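You operate a simulated robot arm through the tools that you are given. There is no shell and no other tool.

You are at the controls of a simulated robot arm. One attempt, no reset.

## Task
Close the bench amp down: STANDBY, MAINS off, discharge, both plugs parked.
Fine: STANDBY, then MAINS, then hold DISCHARGE till SAFE lights; green plug in the bias meter's PARK socket, brown plug in the bench amp's.

It is judged by the outcome, as a careful person would: the job done as asked, and still so three seconds after it is handed in. It fails if anything else is knocked over, pushed out of place, dropped, spilled or broken.

## Robot
A 6-joint arm with a three-finger gripper, fixed in place. Base frame: the origin is at the foot of the arm, x ahead of it, y to its left, z up. Units: mm, degrees, N and s.
Its first joint turns from -166.0 to 166.0 degrees. Payload 4.89 kg.
Tool frame: the origin (TCP) lies between the finger pads and is the grasp point; the fingertips stand 30 mm ahead of it; z points along the fingers, y is the line along which they close. Largest opening 164 mm; the body of the gripper starts 125 mm behind the TCP.
Orientation is that of the tool frame in the base frame, as [roll, pitch, yaw] about the fixed x, y, z axes, in that order (R = Rz(yaw) Ry(pitch) Rx(roll)). With the fingers straight down and closing along the base's y, the tool's x points along the base's -x, its y along +y and its z along -z.

## Interface
- The arm moves only by the tool move_arm. Its argument "increments" is one flat list of numbers, 7 for each row, row after row: the turn, a rotation vector about the tool's x, y, z in units of 4 degrees (1.0 is 4 degrees), then the shift along the tool's x, y, z in units of 50 mm (1.0 is 50 mm), then the closure, from 0 (fully open) to 1 (shut). In form: [wx, wy, wz, dx, dy, dz, gripper, wx, wy, wz, dx, dy, dz, gripper, ...]. A call has 1 to 20 rows; each row shifts and turns the commanded pose from where the row before left it, along the tool's axes as they then stand. A call with a number of a shift or a turn outside -1 to 1 is refused whole. Each row takes 0.2 s and may step no farther than 50 mm and 8.6 degrees from the row before; otherwise, or with a gripper value out of range, the whole call is refused. A pose out of reach is approached as far as the arm can. The call stops where the force on the tool passes 90 N (or 10 N more than at its start, if that is more) or the arm is blocked; 0.2 s more then pass. The fingers move at their own pace (about 108 mm/s each) and stop on an object; they squeeze with about 43 N. The grip force told is the motor's: it shows also when the fingers shut on nothing. Time passes only in rows, and 0.2 s behind the last, so rows that do not move let the fingers close. The reply holds the time, the measured pose of the TCP, the force on the tool along the base axes, the opening and the grip force, in the units named above and with some noise, with the torque about the TCP (base axes, N m) and any sound that the robot's microphone picked up, and new pictures: "pictures" is both (left out), scene, wrist or none.
- Cameras (640 x 400 px; columns grow to the right, rows downward): "scene" is fixed at [50.1, 502.2, 1577.6]; the picture's right is [-0.53, -0.85, 0.00], its down [-0.44, 0.28, -0.85] and it looks along [0.72, -0.45, -0.52] (base axes); focal length 325 px, centre (320, 200). "wrist" rides on the gripper at [76, -2, -152] in the tool frame; the picture's right is [0.02, 1.00, 0.00], its down [-0.88, 0.02, -0.47] and it looks along [-0.47, 0.01, 0.88] (tool axes); focal length 247 px, centre (320, 200). There is no depth. A picture from a camera that has moved, and an enlarged one, comes with that camera's place and axes in the base frame and with its lens. The place of the scene camera against the robot may be out by one fixed shift of up to 12 mm in any direction.
- lift_body(by): slides the trunk up (or, below 0, down) by that many mm; the arm rides with it, the base frame stays. It gives what a move gives, with no picture.
- enlarge(camera, box): a new picture of the part [left, top, right, bottom] of that camera's present view, enlarged. The clock stands still meanwhile.
- sign_off(): hands the job in; it is judged then, once.

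Nothing tells you positions but the pictures and the camera data. Unless the task says otherwise, let go and move clear before handing in.

The tools are called after "Request:" as a command line: name --argument value ..., lists and objects as JSON in quotes. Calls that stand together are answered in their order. move_arm: Moves the arm, as the interface text tells. Its arguments: {"type":"object","properties":{"increments":{"type":"array","items":{"type":"number"}},"pictures":{"type":"string","enum":["both","scene","wrist","none"]}},"required":["increments"]} The other tools are called the same way: lift_body (by) slides the trunk up or down; enlarge (camera, box) takes an enlarged picture of a part of a camera's view; sign_off () hands the job in.

At the start:

```text
t: 0.0
position: [565.2, -175.9, 1218.3]
orientation: [-180.0, 0.1, 180.0]
contact_force: [0.3, -1.1, 0.7]
moment: [-0.02, 0.01, 0.0]
finger_gap: 164.0
grasp_force: 0.1
trunk travel left (down, up): [-100.0, 290.0]
```

scene: 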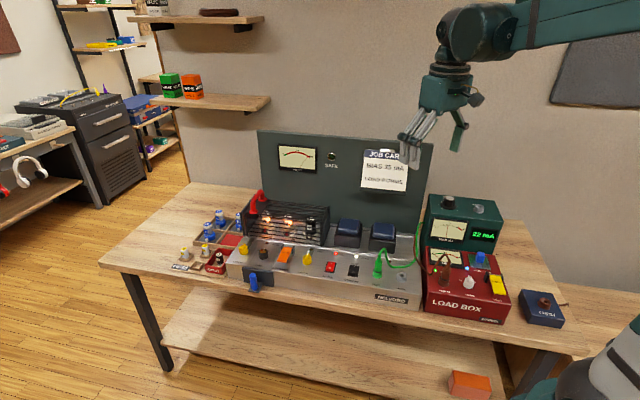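
wrist: 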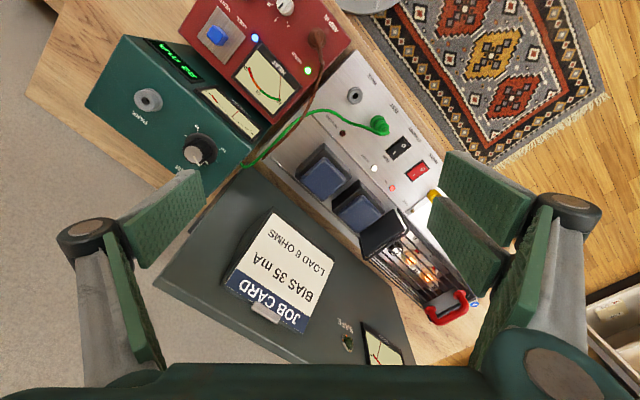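

I see a bench amp (silver chassis with tubes and transformers), a green bias meter, a red load box, and a backboard with a SAFE lamp. I'll look closer at all parts before moving.

Request:
enlarge --camera "scene" --box '[220, 180, 420, 310]'

Request:
enlarge --camera "scene" --box '[400, 180, 580, 340]'

Request:
enlarge --camera "wrist" --box '[300, 50, 480, 220]'

Request:
enlarge --camera "wrist" --box '[80, 0, 350, 180]'

Request:
enlarge --camera "scene" --box '[160, 190, 290, 300]'

```text
3.08 times, centred on (320, 245) of scene
camera zoom: at [50.1, 502.2, 1577.6], right [-0.53, -0.85, 0.0], down [-0.44, 0.28, -0.85], along [0.72, -0.45, -0.52], focal length 1001 px, centre (320, 62)
```

zoom: 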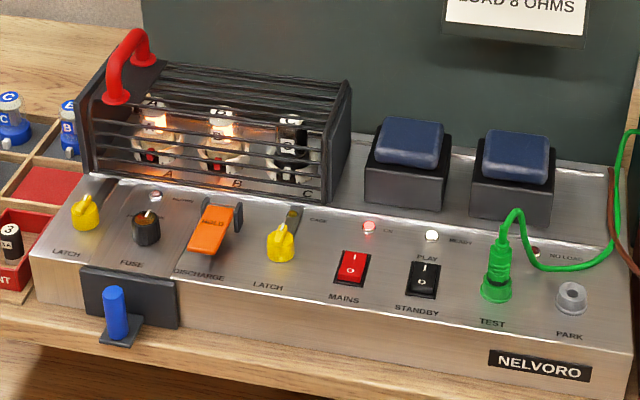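

```text
2.50 times, centred on (490, 260) of scene
camera zoom: at [50.1, 502.2, 1577.6], right [-0.53, -0.85, 0.0], down [-0.44, 0.28, -0.85], along [0.72, -0.45, -0.52], focal length 813 px, centre (-105, 50)
```

zoom: 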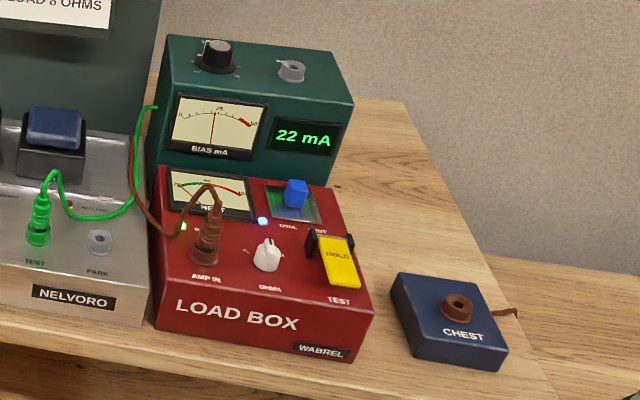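

```text
2.35 times, centred on (390, 135) of wrist
camera zoom: at [487.4, -177.1, 1370.6], right [-0.02, 1.0, 0.0], down [0.88, 0.02, 0.47], along [0.47, 0.01, -0.88], focal length 581 px, centre (155, 353)
```

zoom: 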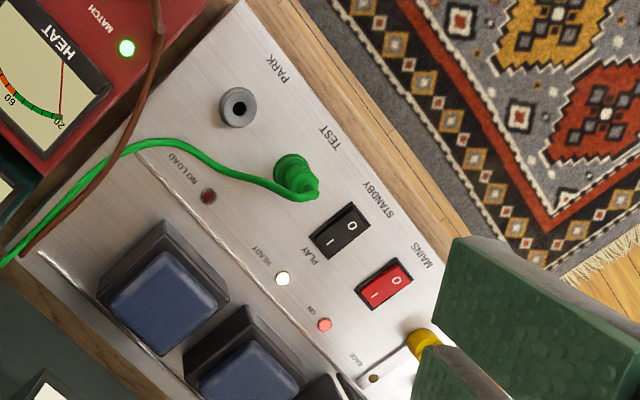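

```text
2.22 times, centred on (215, 90) of wrist
camera zoom: at [487.4, -177.1, 1370.6], right [-0.02, 1.0, 0.0], down [0.88, 0.02, 0.47], along [0.47, 0.01, -0.88], focal length 549 px, centre (553, 444)
```

zoom: 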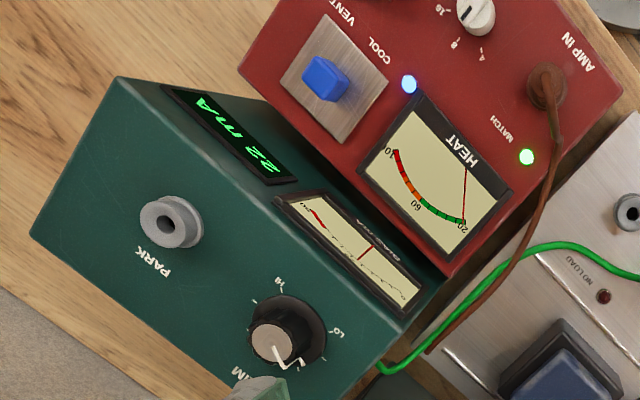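

```text
3.64 times, centred on (225, 245) of scene
camera zoom: at [50.1, 502.2, 1577.6], right [-0.53, -0.85, 0.0], down [-0.44, 0.28, -0.85], along [0.72, -0.45, -0.52], focal length 1182 px, centre (666, 36)
```

zoom: 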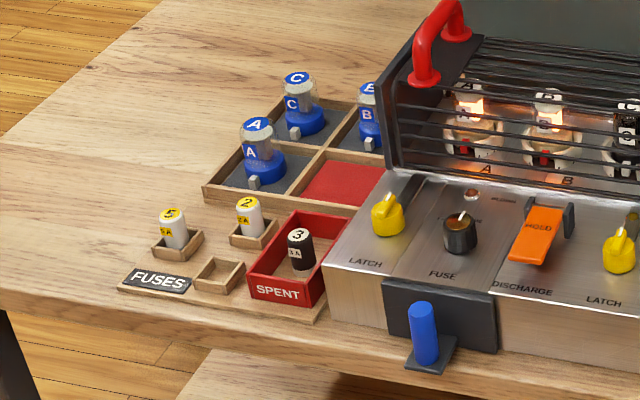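

The amp's panel row runs at roughly 45° in the base frame, with the front facing (-x,+y). The PARK socket is near (532,-105,850) and MAINS near (690,50,842). I'll yaw the tool to line up with the amp and move to a closer viewpoint in front of the panel.

Request:
move_arm --increments '[0, 0, 0.9375, 0, 0, 0, 0, 0, 0, 0.9375, 0, 0, 0, 0, 0, 0, 0.9375, 0, 0, 0, 0, 0, 0, 0.9375, 0, 0, 0, 0, 0, 0, 0.9375, 0, 0, 0, 0, 0, 0, 0.9375, 0, 0, 0, 0, 0, 0, 0.9375, 0, 0, 0, 0, 0, 0, 0.9375, 0, 0, 0, 0, 0, 0, 0.9375, 0, 0, 0, 0, 0, 0, 0.9375, 0, 0, 0, 0, 0, 0, 0.9375, 0, 0, 0, 0, 0, 0, 0.9375, 0, 0, 0, 0, 0, 0, 0, 0.634, 0.5, 0.333, 0, 0, 0, 0, 0.634, 0.5, 0.333, 0, 0, 0, 0, 0.634, 0.5, 0.333, 0, 0, 0, 0, 0.634, 0.5, 0.333, 0, 0, 0, 0, 0.634, 0.5, 0.333, 0, 0, 0, 0, 0.634, 0.5, 0.333, 0]'

```text
t: 3.8
position: [536.4, 64.9, 1120.0]
orientation: [179.9, 0.1, 135.1]
contact_force: [0.0, -0.4, 0.0]
moment: [0.14, -0.05, -0.02]
finger_gap: 163.8
grasp_force: 0.1
trunk travel left (down, up): [-100.0, 290.0]
camera wrist: at [480.6, 118.1, 1272.7], right [0.69, 0.72, 0.0], down [0.64, -0.61, 0.47], along [0.34, -0.33, -0.88], focal length 247 px, centre (320, 200)
```

scene: 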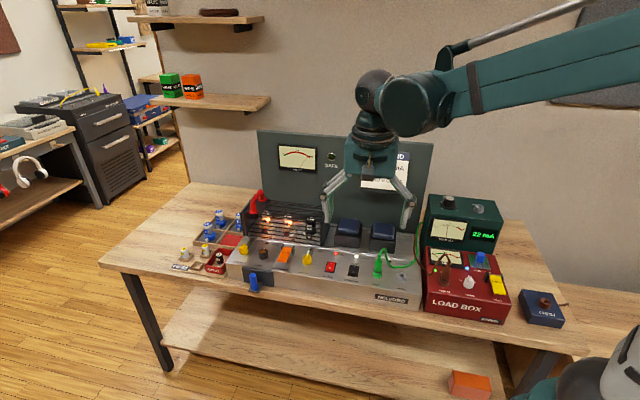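
wrist: 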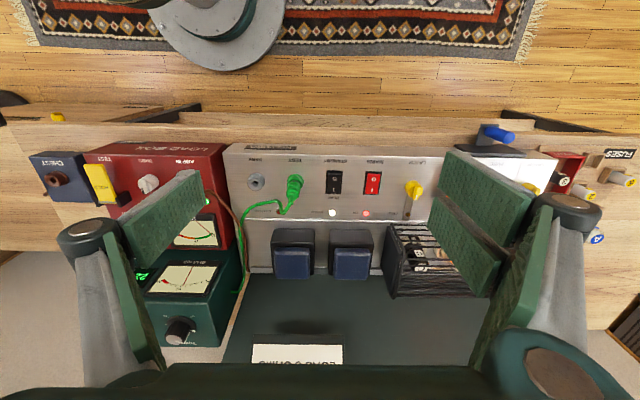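

The amp's front edge is now square with the wrist camera. I'll zoom in on the controls for accurate positions.

Request:
enlarge --camera "wrist" --box '[220, 130, 440, 270]'

Request:
enlarge --camera "wrist" --box '[20, 120, 240, 260]'

Request:
enlarge --camera "scene" --box '[260, 130, 420, 230]'

```text
2.86 times, centred on (330, 200) of wrist
camera zoom: at [480.6, 118.1, 1272.7], right [0.69, 0.72, 0.0], down [0.64, -0.61, 0.47], along [0.34, -0.33, -0.88], focal length 706 px, centre (291, 200)
```

zoom: 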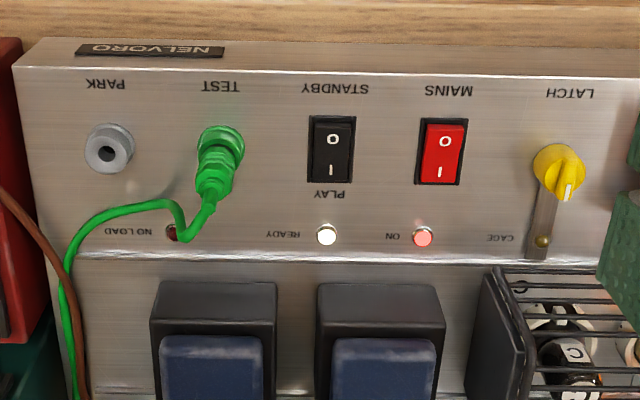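

```text
2.86 times, centred on (130, 190) of wrist
camera zoom: at [480.6, 118.1, 1272.7], right [0.69, 0.72, 0.0], down [0.64, -0.61, 0.47], along [0.34, -0.33, -0.88], focal length 706 px, centre (863, 229)
```

zoom: 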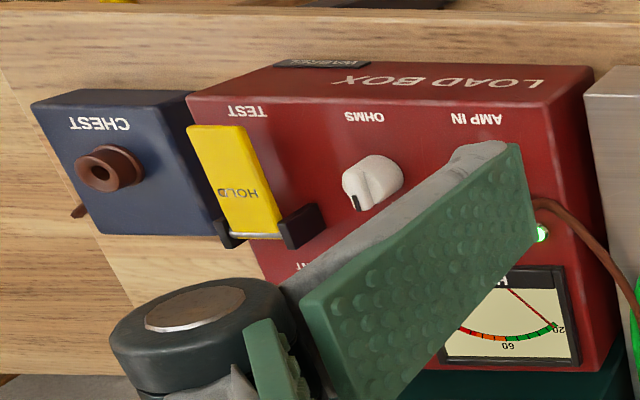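

```text
4.00 times, centred on (340, 180) of scene
camera zoom: at [50.1, 502.2, 1577.6], right [-0.53, -0.85, 0.0], down [-0.44, 0.28, -0.85], along [0.72, -0.45, -0.52], focal length 1301 px, centre (240, 280)
```

zoom: 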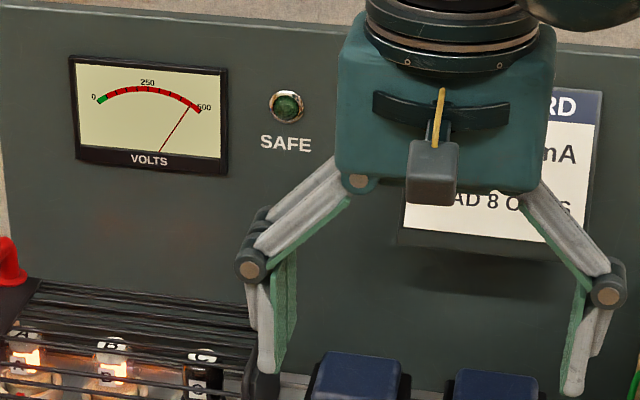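

Triangulation puts the panel flat at z≈826, with STANDBY at (642,2), MAINS at (695,56), TEST at about (588,-51) and the amp PARK at (534,-105). I'll close the fingers, tilt slightly so the lowest fingertip edge meets only the front "0" half of the rocker, and hover over STANDBY.

Request:
move_arm --increments '[0, 0, 0, -0.327, 0.102, 0.2, 1, 0, 0, 0, -0.327, 0.102, 0.6, 1, 0, 0, 0, -0.327, 0.102, 0.9, 1, 0, 0, 0, -0.327, 0.102, 0.9, 1, 0, 0, 0, -0.327, 0.102, 0.9, 1, 0, 0, 0, -0.327, 0.102, 0.9, 1, 0, 1, 0, 0, 0, 0, 1, 0, 1, 0, 0, 0, 0, 1, 0, 1, 0, 0, 0, 0, 1]'

```text
t: 5.8
position: [627.0, 16.7, 897.3]
orientation: [179.9, -12.0, 135.1]
contact_force: [-1.1, 0.8, 0.8]
moment: [-0.05, -0.04, 0.05]
finger_gap: 0.0
grasp_force: 42.8
trunk travel left (down, up): [-100.0, 290.0]
camera wrist: at [594.2, 46.6, 1062.8], right [0.69, 0.72, 0.0], down [0.69, -0.67, 0.28], along [0.2, -0.19, -0.96], focal length 247 px, centre (320, 200)
```

scene: 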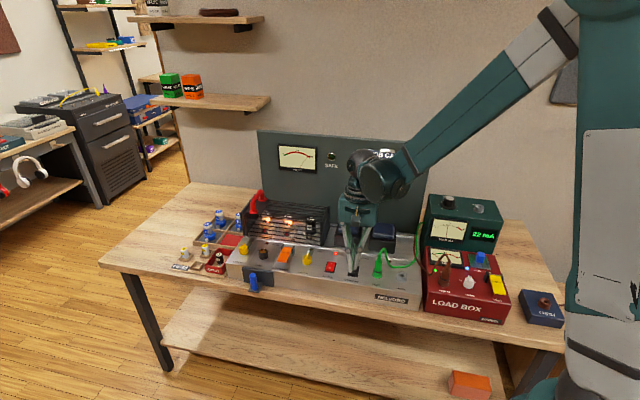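
wrist: 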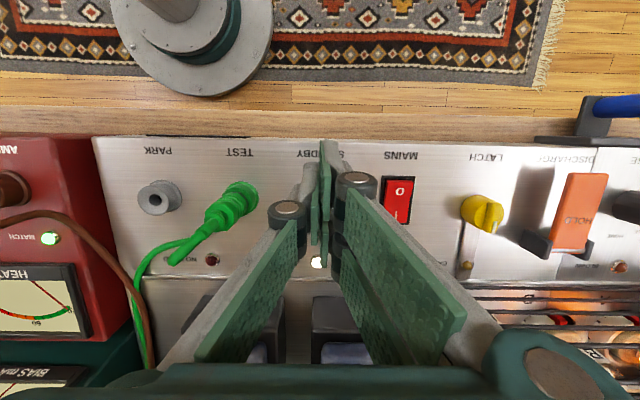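

Hovering about 30 mm over the STANDBY rocker's front half. Descending straight down in small steps, watching the force.

Request:
move_arm --increments '[0, 0, 0, -0.0416, 0, 0.1956, 1, 0, 0, 0, -0.0416, 0, 0.1956, 1, 0, 0, 0, -0.0208, 0, 0.0978, 1]' --pictures "none"

Request:
enlarge --camera "wrist" --box '[260, 130, 420, 230]'

Request:
enlarge --camera "scene" --box '[310, 220, 410, 300]'

```text
t: 6.6
position: [626.0, 17.2, 872.0]
orientation: [-180.0, -12.1, 134.9]
contact_force: [0.2, 0.6, -0.7]
moment: [-0.01, -0.02, 0.02]
finger_gap: 0.0
grasp_force: 42.5
trunk travel left (down, up): [-100.0, 290.0]
```

```text
4.00 times, centred on (340, 180) of wrist
camera zoom: at [594.7, 46.2, 1037.0], right [0.69, 0.72, 0.0], down [0.69, -0.67, 0.28], along [0.2, -0.19, -0.96], focal length 988 px, centre (240, 280)
```

zoom: 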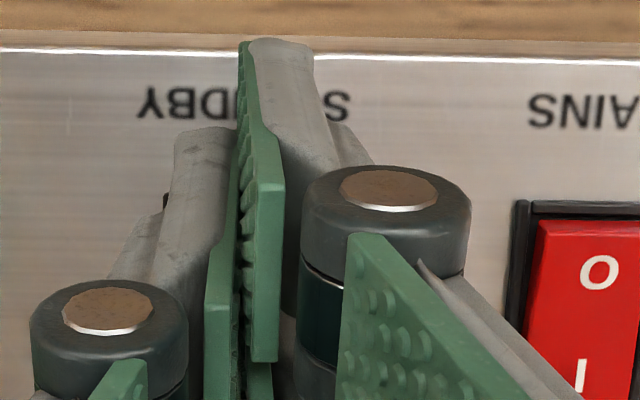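

```text
5.00 times, centred on (360, 260) of scene
camera zoom: at [50.1, 502.2, 1577.6], right [-0.53, -0.85, 0.0], down [-0.44, 0.28, -0.85], along [0.72, -0.45, -0.52], focal length 1626 px, centre (120, -100)
```

zoom: 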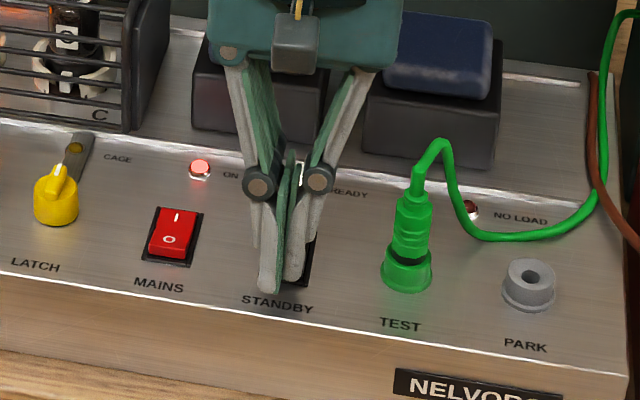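

The tip sits over the front end of the STANDBY rocker, not touching yet. Continuing down in fine steps.

Request:
move_arm --increments '[0, 0, 0, -0.0125, 0, 0.0587, 1, 0, 0, 0, -0.0125, 0, 0.0587, 1, 0, 0, 0, 0, 0, 0, 1]' --pictures "none"

```text
t: 7.3
position: [628.6, 16.1, 869.3]
orientation: [179.9, -11.9, 134.9]
contact_force: [-5.5, -3.0, 66.5]
moment: [-1.12, -1.11, -0.21]
finger_gap: 0.0
grasp_force: 42.5
trunk travel left (down, up): [-100.0, 290.0]
stopped in row 3: the force on the tool passed its limit at 94 N (the readings are from after the stop); the commanded pose is now the measured one
```

Request:
enlarge --camera "scene" --box '[310, 220, 410, 300]'

Request:
enlarge --camera "wrist" --box '[240, 130, 440, 280]'

```text
5.00 times, centred on (360, 260) of scene
camera zoom: at [50.1, 502.2, 1577.6], right [-0.53, -0.85, 0.0], down [-0.44, 0.28, -0.85], along [0.72, -0.45, -0.52], focal length 1626 px, centre (120, -100)
```

zoom: 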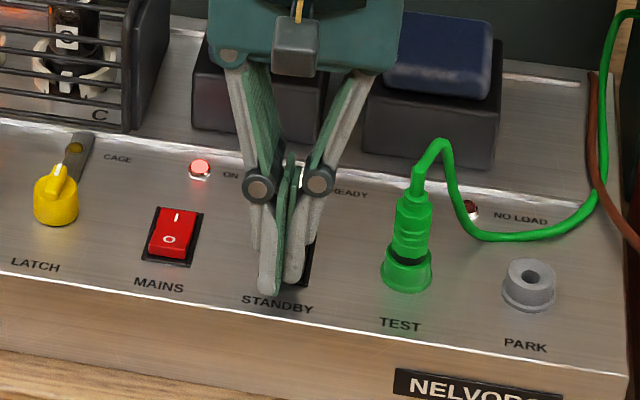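

```text
2.67 times, centred on (340, 205) of wrist
camera zoom: at [594.4, 46.2, 1035.2], right [0.69, 0.72, 0.01], down [0.69, -0.67, 0.28], along [0.21, -0.19, -0.96], focal length 659 px, centre (267, 187)
```

zoom: 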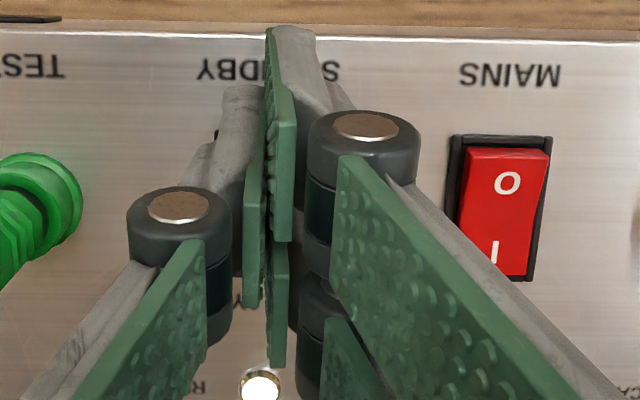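

The contact torque shows the touch was about 25 mm behind the TCP: one side of the gripper has two staggered fingers, and its rear finger met the rocker's middle. READY is still lit, so nothing toggled. I'll back off, tilt more and shift forward so that this rear fingertip lands on the "0" end.

Request:
move_arm --increments '[0, 0, 0, 0.125, 0, -0.587, 1, 0, 0, 0, 0.293, 0, 0.062, 1, 0, 1, 0, 0, 0, 0, 1, 0, 1, 0, 0, 0, 0, 1]'

Request:
enlarge --camera "scene" --box '[310, 220, 410, 300]'

Request:
enlarge --camera "wrist" --box '[240, 130, 440, 280]'

```text
t: 8.3
position: [618.5, 27.6, 898.4]
orientation: [179.9, -20.0, 135.0]
contact_force: [-0.6, 0.2, 0.2]
moment: [-0.1, -0.21, -0.01]
finger_gap: 0.0
grasp_force: 42.8
trunk travel left (down, up): [-100.0, 290.0]
camera wrist: at [601.6, 40.9, 1068.2], right [0.69, 0.72, 0.01], down [0.71, -0.69, 0.14], along [0.11, -0.09, -0.99], focal length 247 px, centre (320, 200)
```

scene: 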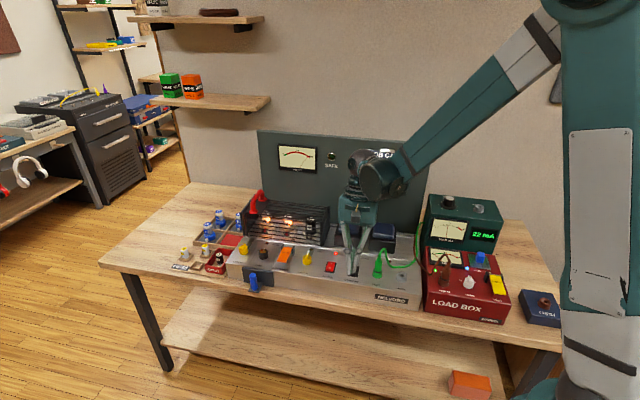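
wrist: 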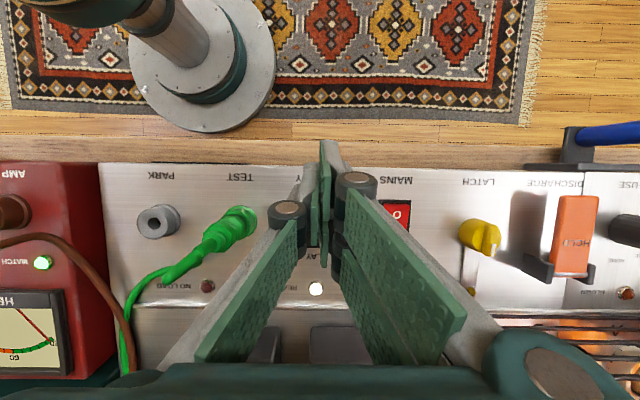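

```text
5.00 times, centred on (360, 260) of scene
camera zoom: at [50.1, 502.2, 1577.6], right [-0.53, -0.85, 0.0], down [-0.44, 0.28, -0.85], along [0.72, -0.45, -0.52], focal length 1626 px, centre (120, -100)
```

zoom: 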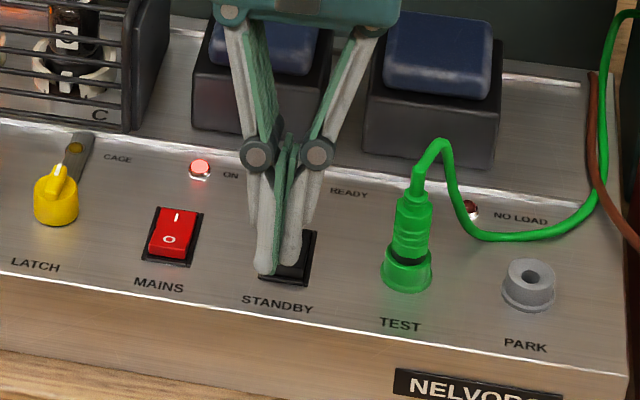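

```text
2.67 times, centred on (340, 205) of wrist
camera zoom: at [601.6, 40.9, 1068.2], right [0.69, 0.72, 0.01], down [0.71, -0.69, 0.14], along [0.11, -0.09, -0.99], focal length 659 px, centre (267, 187)
```

zoom: 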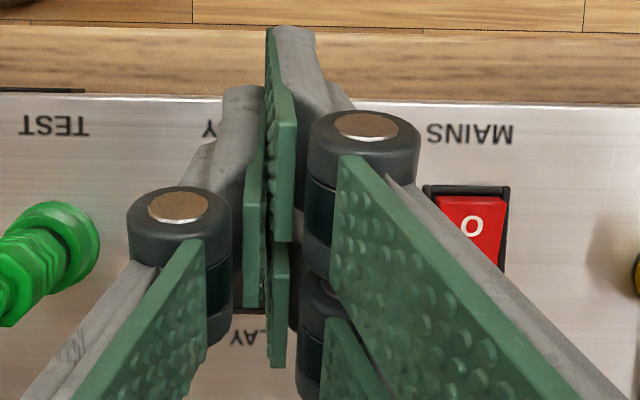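

Request:
move_arm --increments '[0, 0, 0, -0.0616, 0, 0.169, 1, 0, 0, 0, -0.0616, 0, 0.169, 1, 0, 0, 0, -0.0137, 0, 0.0376, 1, 0, 0, 0, -0.0137, 0, 0.0376, 1, 0, 0, 0, -0.0137, 0, 0.0376, 1]' --pictures "none"

Request:
enlarge --camera "scene" --box '[310, 220, 410, 300]'

```text
t: 9.5
position: [618.0, 26.3, 873.4]
orientation: [179.9, -20.1, 135.1]
contact_force: [-0.3, -0.3, 0.1]
moment: [0.01, -0.01, -0.01]
finger_gap: 0.0
grasp_force: 42.8
trunk travel left (down, up): [-100.0, 290.0]
```

```text
5.00 times, centred on (360, 260) of scene
camera zoom: at [50.1, 502.2, 1577.6], right [-0.53, -0.85, 0.0], down [-0.44, 0.28, -0.85], along [0.72, -0.45, -0.52], focal length 1626 px, centre (120, -100)
```

zoom: 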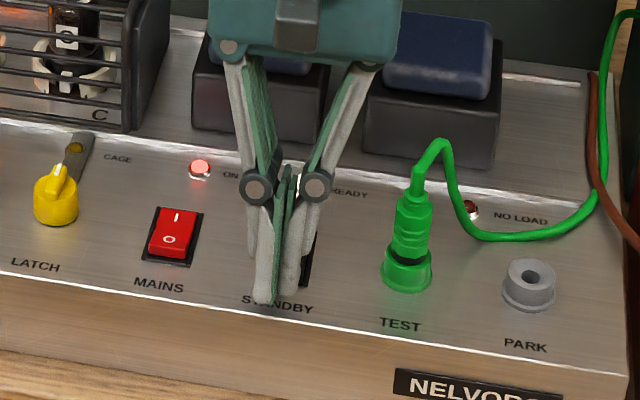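

Request:
move_arm --increments '[0, 0, 0, -0.0137, 0, 0.0376, 1, 0, 0, 0, -0.0137, 0, 0.0376, 1]' --pictures "none"

```text
t: 10.1
position: [617.5, 25.9, 871.6]
orientation: [179.8, -20.0, 135.1]
contact_force: [8.6, -1.6, 43.2]
moment: [-0.54, -1.03, 0.12]
finger_gap: 0.0
grasp_force: 42.9
trunk travel left (down, up): [-100.0, 290.0]
```

Contact now is at the intended point on the "0" end (computed 15 mm in front of the rocker's centre). Pressing a little more.

Request:
move_arm --increments '[0, 0, 0, -0.0137, 0, 0.0376, 1, 0, 0, 0, -0.0137, 0, 0.0376, 1]' --pictures "none"

Request:
enlarge --camera "scene" --box '[310, 220, 410, 300]'

Request:
enlarge --camera "wrist" --box '[240, 130, 440, 280]'

```text
t: 10.6
position: [618.1, 26.7, 870.6]
orientation: [179.8, -20.1, 135.0]
contact_force: [-0.5, -3.6, 63.6]
moment: [-0.86, -1.01, 0.04]
finger_gap: 0.1
grasp_force: 42.9
trunk travel left (down, up): [-100.0, 290.0]
stopped in row 2: the force on the tool passed its limit at 100 N (the readings are from after the stop); the commanded pose is now the measured one
```

```text
5.00 times, centred on (360, 260) of scene
camera zoom: at [50.1, 502.2, 1577.6], right [-0.53, -0.85, 0.0], down [-0.44, 0.28, -0.85], along [0.72, -0.45, -0.52], focal length 1626 px, centre (120, -100)
```

zoom: 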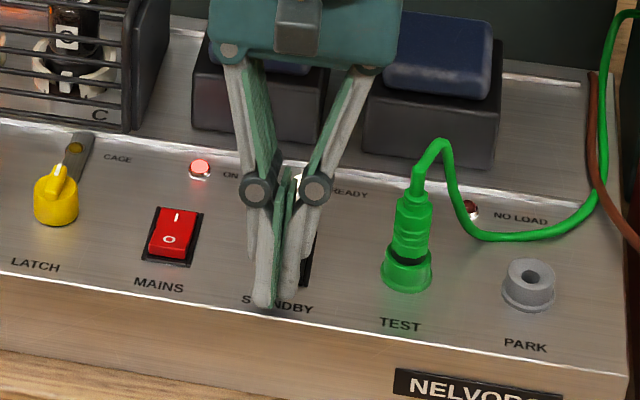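

```text
2.67 times, centred on (340, 205) of wrist
camera zoom: at [601.7, 39.7, 1040.3], right [0.69, 0.72, 0.01], down [0.71, -0.69, 0.14], along [0.11, -0.09, -0.99], focal length 659 px, centre (267, 187)
```

zoom: 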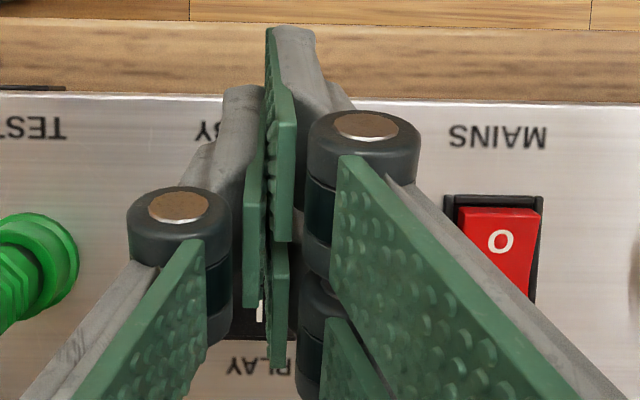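

Request:
move_arm --increments '[0, 0, 0, 0.342, 0, -0.93, 1, 0, 0, 0, 0.342, 0, -0.93, 1, 0, 0, 0, 0.7, -0.5, 0, 1]'

Request:
enlarge --camera "scene" --box '[310, 220, 410, 300]'

Request:
enlarge --camera "wrist" --box '[280, 130, 480, 280]'

```text
t: 11.4
position: [581.1, 31.1, 978.7]
orientation: [179.9, -20.1, 135.1]
contact_force: [2.5, 0.6, -0.7]
moment: [0.08, 0.42, 0.09]
finger_gap: 0.0
grasp_force: 42.8
trunk travel left (down, up): [-100.0, 290.0]
camera wrist: at [565.4, 43.7, 1148.1], right [0.69, 0.72, 0.01], down [0.71, -0.69, 0.14], along [0.11, -0.09, -0.99], focal length 247 px, centre (320, 200)
```

scene: 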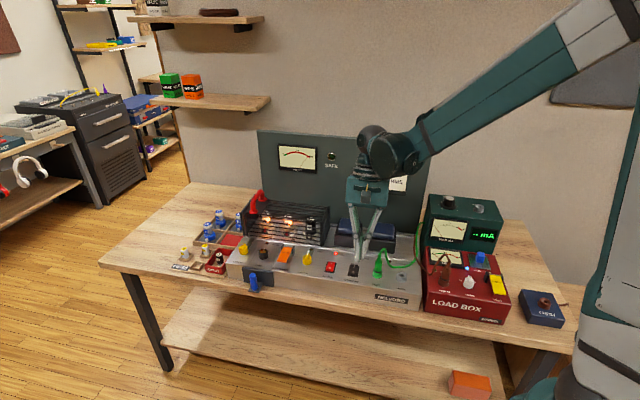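
wrist: 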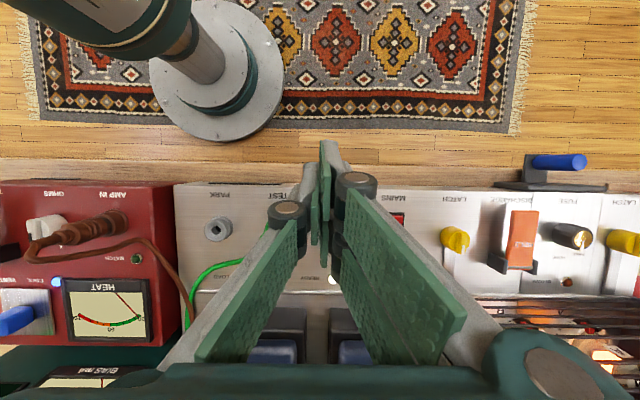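

```text
5.00 times, centred on (360, 260) of scene
camera zoom: at [50.1, 502.2, 1577.6], right [-0.53, -0.85, 0.0], down [-0.44, 0.28, -0.85], along [0.72, -0.45, -0.52], focal length 1626 px, centre (120, -100)
```

zoom: 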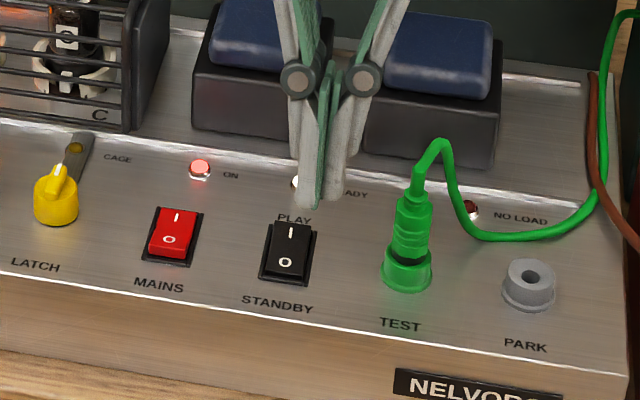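

```text
2.67 times, centred on (380, 205) of wrist
camera zoom: at [565.4, 43.7, 1148.1], right [0.69, 0.72, 0.01], down [0.71, -0.69, 0.14], along [0.11, -0.09, -0.99], focal length 659 px, centre (160, 187)
```

zoom: 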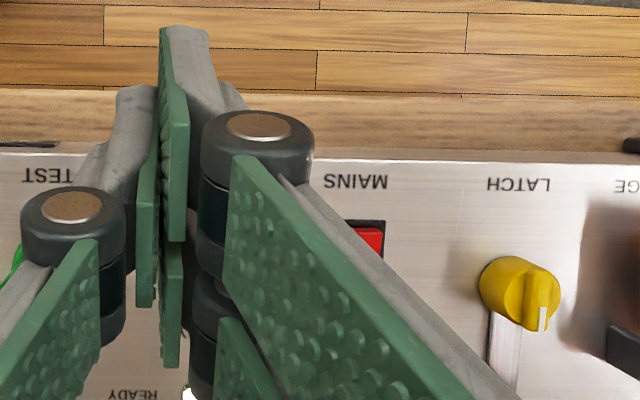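

Request:
enlarge --camera "scene" --box '[420, 190, 520, 290]'

Request:
enlarge --camera "scene" --box '[315, 240, 375, 280]'

Request:
enlarge --camera "scene" --box '[240, 130, 400, 270]'

```text
4.00 times, centred on (470, 240) of scene
camera zoom: at [50.1, 502.2, 1577.6], right [-0.53, -0.85, 0.0], down [-0.44, 0.28, -0.85], along [0.72, -0.45, -0.52], focal length 1301 px, centre (-280, 40)
```

zoom: 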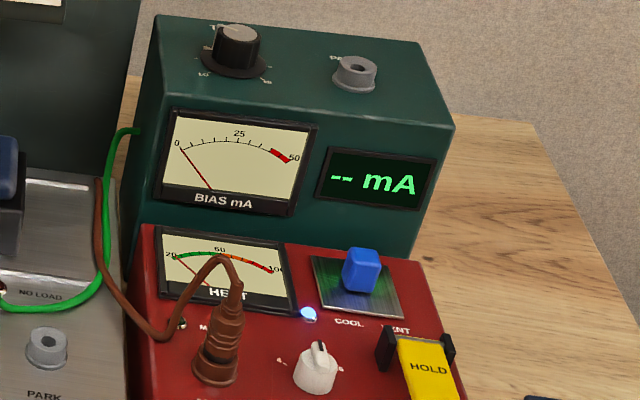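

```text
10.00 times, centred on (345, 260) of scene
camera zoom: at [50.1, 502.2, 1577.6], right [-0.53, -0.85, 0.0], down [-0.44, 0.28, -0.85], along [0.72, -0.45, -0.52], focal length 3252 px, centre (70, -400)
```

zoom: 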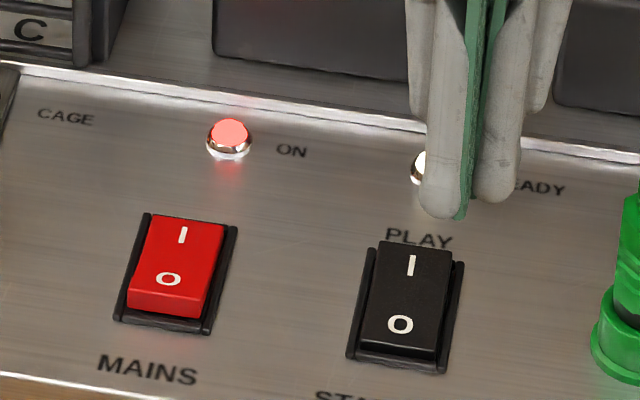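

```text
2.86 times, centred on (320, 200) of scene
camera zoom: at [50.1, 502.2, 1577.6], right [-0.53, -0.85, 0.0], down [-0.44, 0.28, -0.85], along [0.72, -0.45, -0.52], focal length 929 px, centre (320, 200)
```

zoom: 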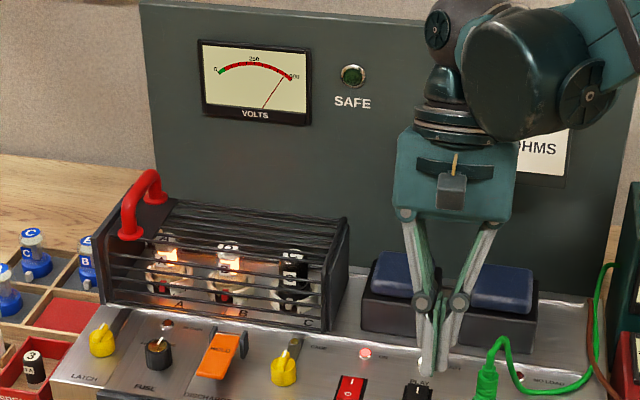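

STANDBY is set: its rocker is tipped to 0 and the bias meter reads "-- mA". Now the same press on MAINS, 75 mm further along the row.

Request:
move_arm --increments '[0, 0, 0, 0, 0.98, 0, 1, 0, 0, 0, 0, 0.98, 0, 1, 0, 0, 0, -0.381, 0, 0.491, 1, 0, 0, 0, -0.381, 0, 0.491, 1, 0, 0, 0, -0.381, 0, 0.491, 1]'

Request:
enlarge --camera "scene" --box '[300, 230, 380, 290]'

```text
t: 12.6
position: [668.3, 83.5, 892.8]
orientation: [179.8, -20.0, 135.1]
contact_force: [-1.7, -0.1, 0.5]
moment: [-0.02, -0.17, -0.03]
finger_gap: 0.1
grasp_force: 43.2
trunk travel left (down, up): [-100.0, 290.0]
camera wrist: at [650.9, 96.3, 1062.3], right [0.69, 0.72, 0.01], down [0.71, -0.69, 0.14], along [0.11, -0.09, -0.99], focal length 247 px, centre (320, 200)
```

scene: 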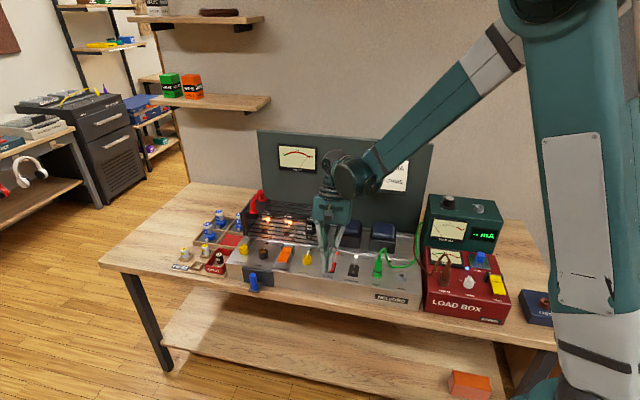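
wrist: 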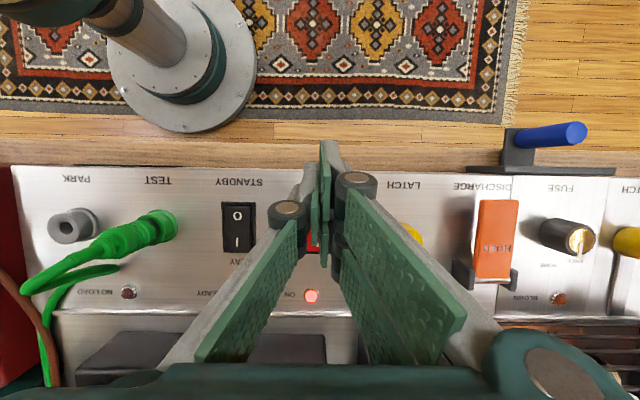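

```text
6.67 times, centred on (340, 260) of scene
camera zoom: at [50.1, 502.2, 1577.6], right [-0.53, -0.85, 0.0], down [-0.44, 0.28, -0.85], along [0.72, -0.45, -0.52], focal length 2168 px, centre (187, -200)
```

zoom: 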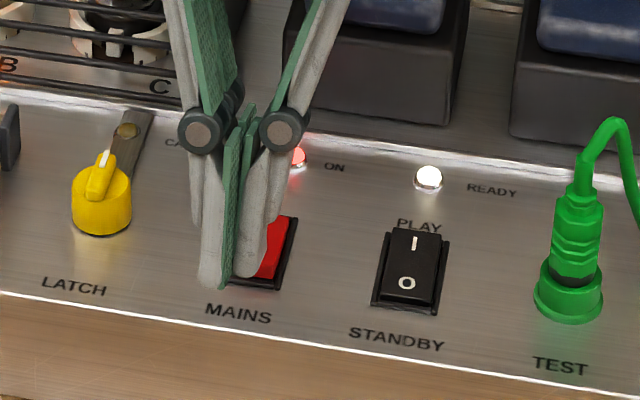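

Request:
move_arm --increments '[0, 0, 0, -0.075, 0, -0.027, 1, 0, 0, 0, -0.109, 0, 0.301, 1, 0, 0, 0, -0.0137, 0, 0.0376, 1, 0, 0, 0, -0.0137, 0, 0.0376, 1, 0, 0, 0, -0.0137, 0, 0.0376, 1]' --pictures "none"

Request:
enlarge --camera "wrist" --box '[240, 220, 400, 320]'

Request:
enlarge --camera "scene" --box '[300, 230, 380, 290]'

```text
t: 13.8
position: [670.7, 79.4, 871.0]
orientation: [179.7, -20.0, 135.0]
contact_force: [8.5, -1.8, 48.4]
moment: [-0.56, -1.06, 0.11]
finger_gap: 0.1
grasp_force: 43.4
trunk travel left (down, up): [-100.0, 290.0]
```

```text
4.00 times, centred on (320, 270) of wrist
camera zoom: at [654.1, 91.9, 1040.4], right [0.69, 0.72, 0.01], down [0.71, -0.69, 0.14], along [0.11, -0.09, -0.99], focal length 988 px, centre (320, -80)
```

zoom: 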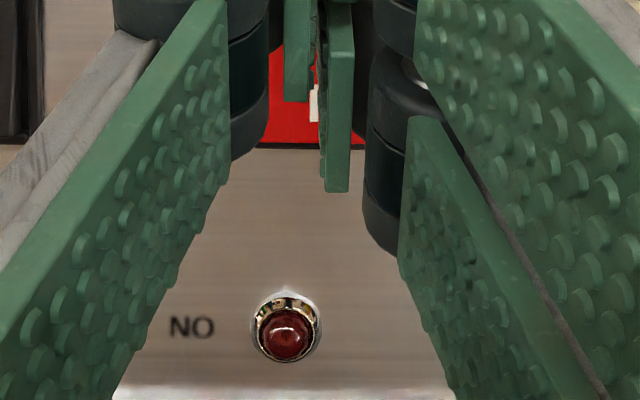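

```text
6.67 times, centred on (340, 260) of scene
camera zoom: at [50.1, 502.2, 1577.6], right [-0.53, -0.85, 0.0], down [-0.44, 0.28, -0.85], along [0.72, -0.45, -0.52], focal length 2168 px, centre (187, -200)
```

zoom: 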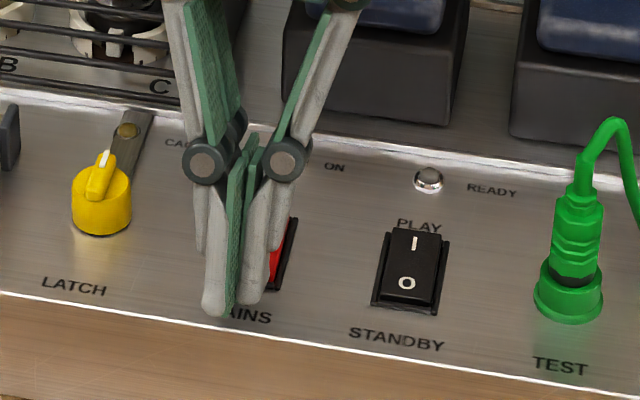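

ON and READY lamps are both out, so MAINS is off. Retracting upward and looking at the DISCHARGE paddle.

Request:
move_arm --increments '[0, 0, 0, 0.342, 0, -0.93, 1, 0, 0, 0, 0.342, 0, -0.93, 1, 0, 0, 0, 0, 0.5, 0, 1]'

Request:
enlarge --camera "wrist" --box '[380, 140, 580, 300]'

Request:
enlarge --camera "scene" --box '[240, 220, 360, 290]'

Request:
enlarge --camera "scene" --box '[260, 130, 360, 200]'

```text
t: 14.6
position: [686.2, 93.1, 968.1]
orientation: [179.8, -20.0, 135.1]
contact_force: [-0.6, 0.6, 0.4]
moment: [0.01, -0.11, 0.0]
finger_gap: 0.0
grasp_force: 42.9
trunk travel left (down, up): [-100.0, 290.0]
camera wrist: at [669.4, 106.6, 1137.8], right [0.69, 0.72, 0.01], down [0.71, -0.69, 0.14], along [0.11, -0.09, -0.99], focal length 247 px, centre (320, 200)
```

scene: 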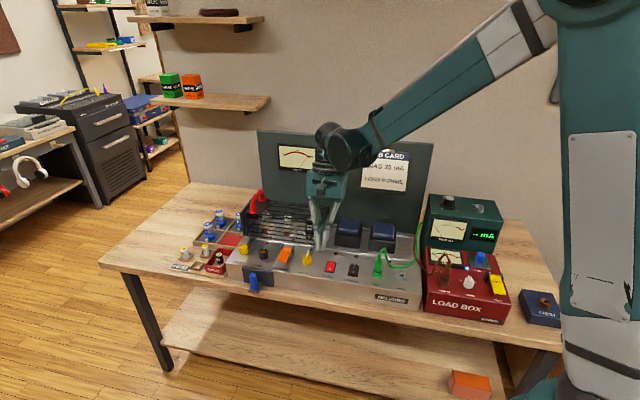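
wrist: 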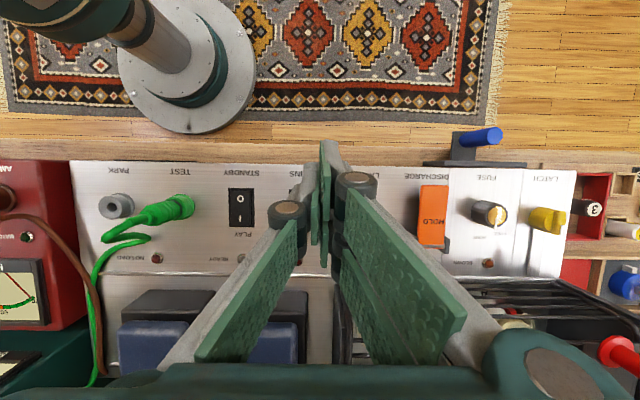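

```text
2.50 times, centred on (480, 220) of wrist
camera zoom: at [669.4, 106.6, 1137.8], right [0.69, 0.72, 0.01], down [0.71, -0.69, 0.14], along [0.11, -0.09, -0.99], focal length 617 px, centre (-80, 150)
```

zoom: 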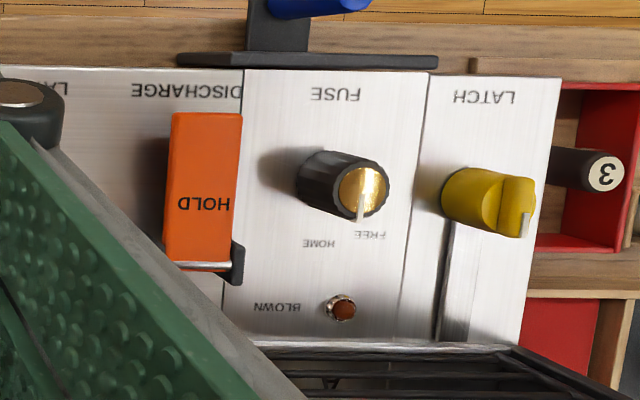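

```text
5.33 times, centred on (300, 255) of scene
camera zoom: at [50.1, 502.2, 1577.6], right [-0.53, -0.85, 0.0], down [-0.44, 0.28, -0.85], along [0.72, -0.45, -0.52], focal length 1734 px, centre (427, -93)
```

zoom: 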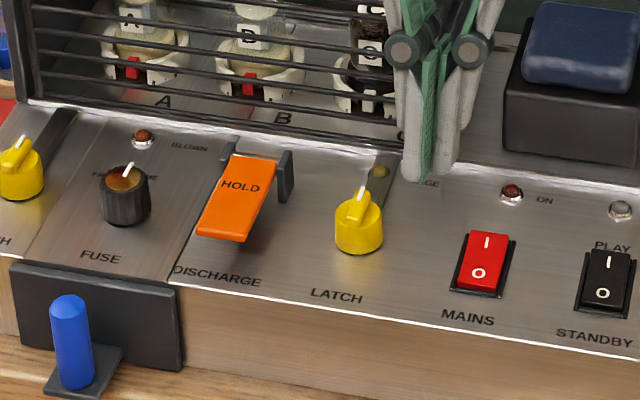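

```text
5.71 times, centred on (310, 165) of scene
camera zoom: at [50.1, 502.2, 1577.6], right [-0.53, -0.85, 0.0], down [-0.44, 0.28, -0.85], along [0.72, -0.45, -0.52], focal length 1858 px, centre (377, 400)
```

zoom: 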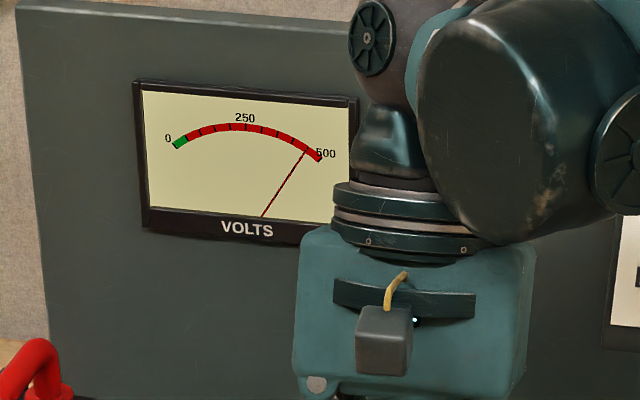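

The DISCHARGE paddle is hinged at its back, with its raised front tip near (782,188,849). I'll go over its front third and press down gently.

Request:
move_arm --increments '[0, 0, 0, 0, 0.88, 0, 1, 0, 0, 0, 0, 0.88, 0, 1, 0, 0, 0, 0, 0.88, 0, 1, 0, 0, 0, -0.215, 0, 0.592, 1, 0, 0, 0, -0.215, 0, 0.592, 1]'

Request:
enlarge --camera "scene" --box '[240, 130, 360, 290]'

Request:
enlarge --camera "wrist" --box '[240, 130, 440, 280]'

```text
t: 15.8
position: [783.2, 189.1, 905.9]
orientation: [179.8, -20.0, 135.1]
contact_force: [-1.4, 0.1, 0.1]
moment: [0.04, -0.18, -0.02]
finger_gap: 0.0
grasp_force: 43.2
trunk travel left (down, up): [-100.0, 290.0]
camera wrist: at [766.2, 203.0, 1075.4], right [0.69, 0.72, 0.01], down [0.71, -0.69, 0.14], along [0.11, -0.09, -0.99], focal length 247 px, centre (320, 200)
```

scene: 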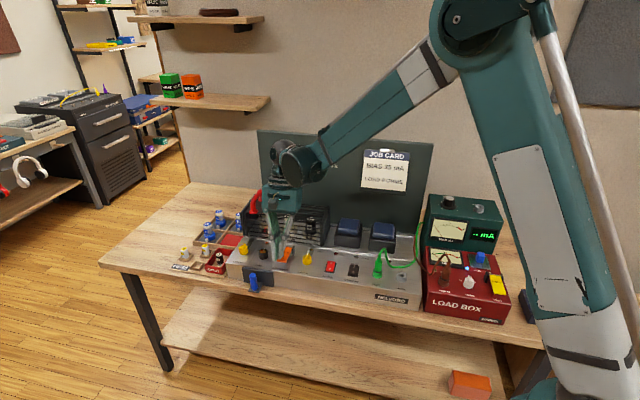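
wrist: 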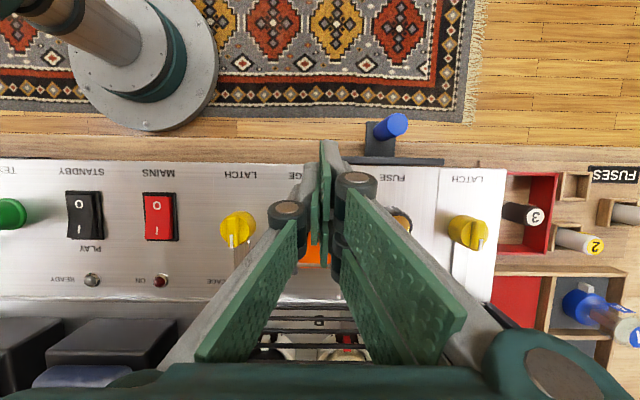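

```text
2.50 times, centred on (300, 210) of scene
camera zoom: at [50.1, 502.2, 1577.6], right [-0.53, -0.85, 0.0], down [-0.44, 0.28, -0.85], along [0.72, -0.45, -0.52], focal length 813 px, centre (370, 175)
```

zoom: 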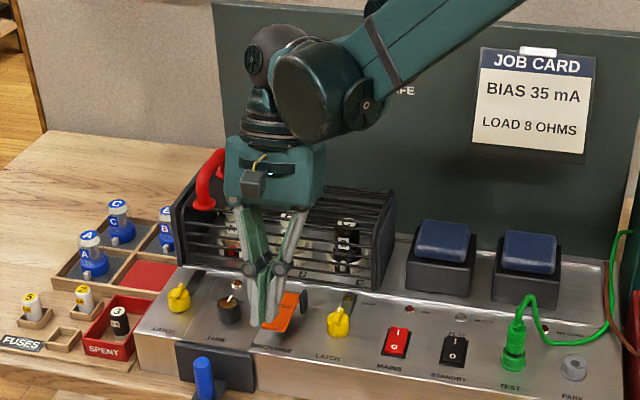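

```text
2.67 times, centred on (340, 205) of wrist
camera zoom: at [766.2, 203.0, 1075.4], right [0.69, 0.72, 0.01], down [0.71, -0.69, 0.14], along [0.11, -0.09, -0.99], focal length 659 px, centre (267, 187)
```

zoom: 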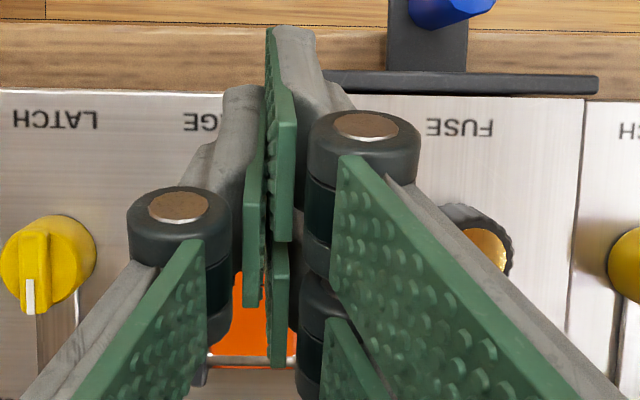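

Now lowering onto the paddle in small steps.

Request:
move_arm --increments '[0, 0, 0, -0.082, 0, 0.2256, 1, 0, 0, 0, -0.0205, 0, 0.0564, 1, 0, 0, 0, -0.0205, 0, 0.0564, 1]' --pictures "none"

```text
t: 16.6
position: [782.5, 188.5, 887.2]
orientation: [179.7, -20.0, 135.1]
contact_force: [0.0, -0.2, 2.3]
moment: [0.01, -0.06, -0.01]
finger_gap: 0.1
grasp_force: 42.8
trunk travel left (down, up): [-100.0, 290.0]
```

Request:
move_arm --increments '[0, 0, 0, -0.0205, 0, 0.0564, 1, 0, 0, 0, -0.0205, 0, 0.0564, 1, 0, 0, 0, 0, 0, 0, 1]' --pictures "none"

Request:
enlarge --camera "scene" --box '[240, 140, 360, 290]'

```text
t: 17.4
position: [781.4, 189.7, 880.7]
orientation: [179.8, -20.0, 135.1]
contact_force: [-0.3, -0.4, 2.1]
moment: [-0.06, -0.02, -0.06]
finger_gap: 0.0
grasp_force: 42.6
trunk travel left (down, up): [-100.0, 290.0]
```

```text
2.67 times, centred on (300, 215) of scene
camera zoom: at [50.1, 502.2, 1577.6], right [-0.53, -0.85, 0.0], down [-0.44, 0.28, -0.85], along [0.72, -0.45, -0.52], focal length 867 px, centre (373, 160)
```

zoom: 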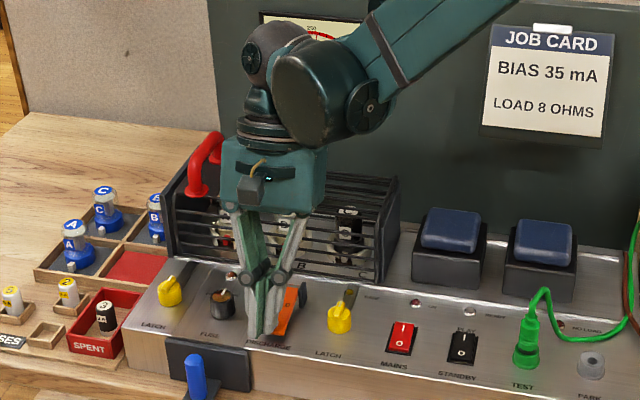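

Request:
move_arm --increments '[0, 0, 0, -0.0205, 0, 0.0564, 1, 0, 0, 0, -0.0137, 0, 0.0376, 1, 0, 0, 0, 0, 0, 0, 1]' --pictures "none"

Request:
enlarge --camera "scene" --box '[250, 220, 330, 280]'

Request:
enlarge --camera "scene" --box '[260, 130, 360, 200]'

```text
t: 18.2
position: [782.1, 190.6, 878.4]
orientation: [179.9, -20.0, 135.1]
contact_force: [3.9, 0.3, 19.6]
moment: [-0.19, -0.42, 0.05]
finger_gap: 0.0
grasp_force: 42.9
trunk travel left (down, up): [-100.0, 290.0]
```

```text
6.67 times, centred on (290, 250) of scene
camera zoom: at [50.1, 502.2, 1577.6], right [-0.53, -0.85, 0.0], down [-0.44, 0.28, -0.85], along [0.72, -0.45, -0.52], focal length 2168 px, centre (520, -133)
```

zoom: 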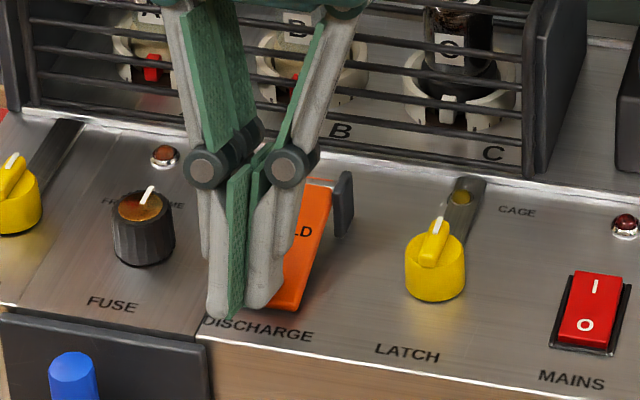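

```text
5.71 times, centred on (310, 165) of scene
camera zoom: at [50.1, 502.2, 1577.6], right [-0.53, -0.85, 0.0], down [-0.44, 0.28, -0.85], along [0.72, -0.45, -0.52], focal length 1858 px, centre (377, 400)
```

zoom: 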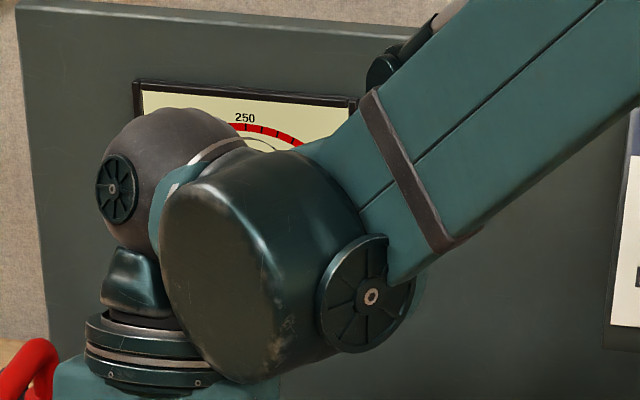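

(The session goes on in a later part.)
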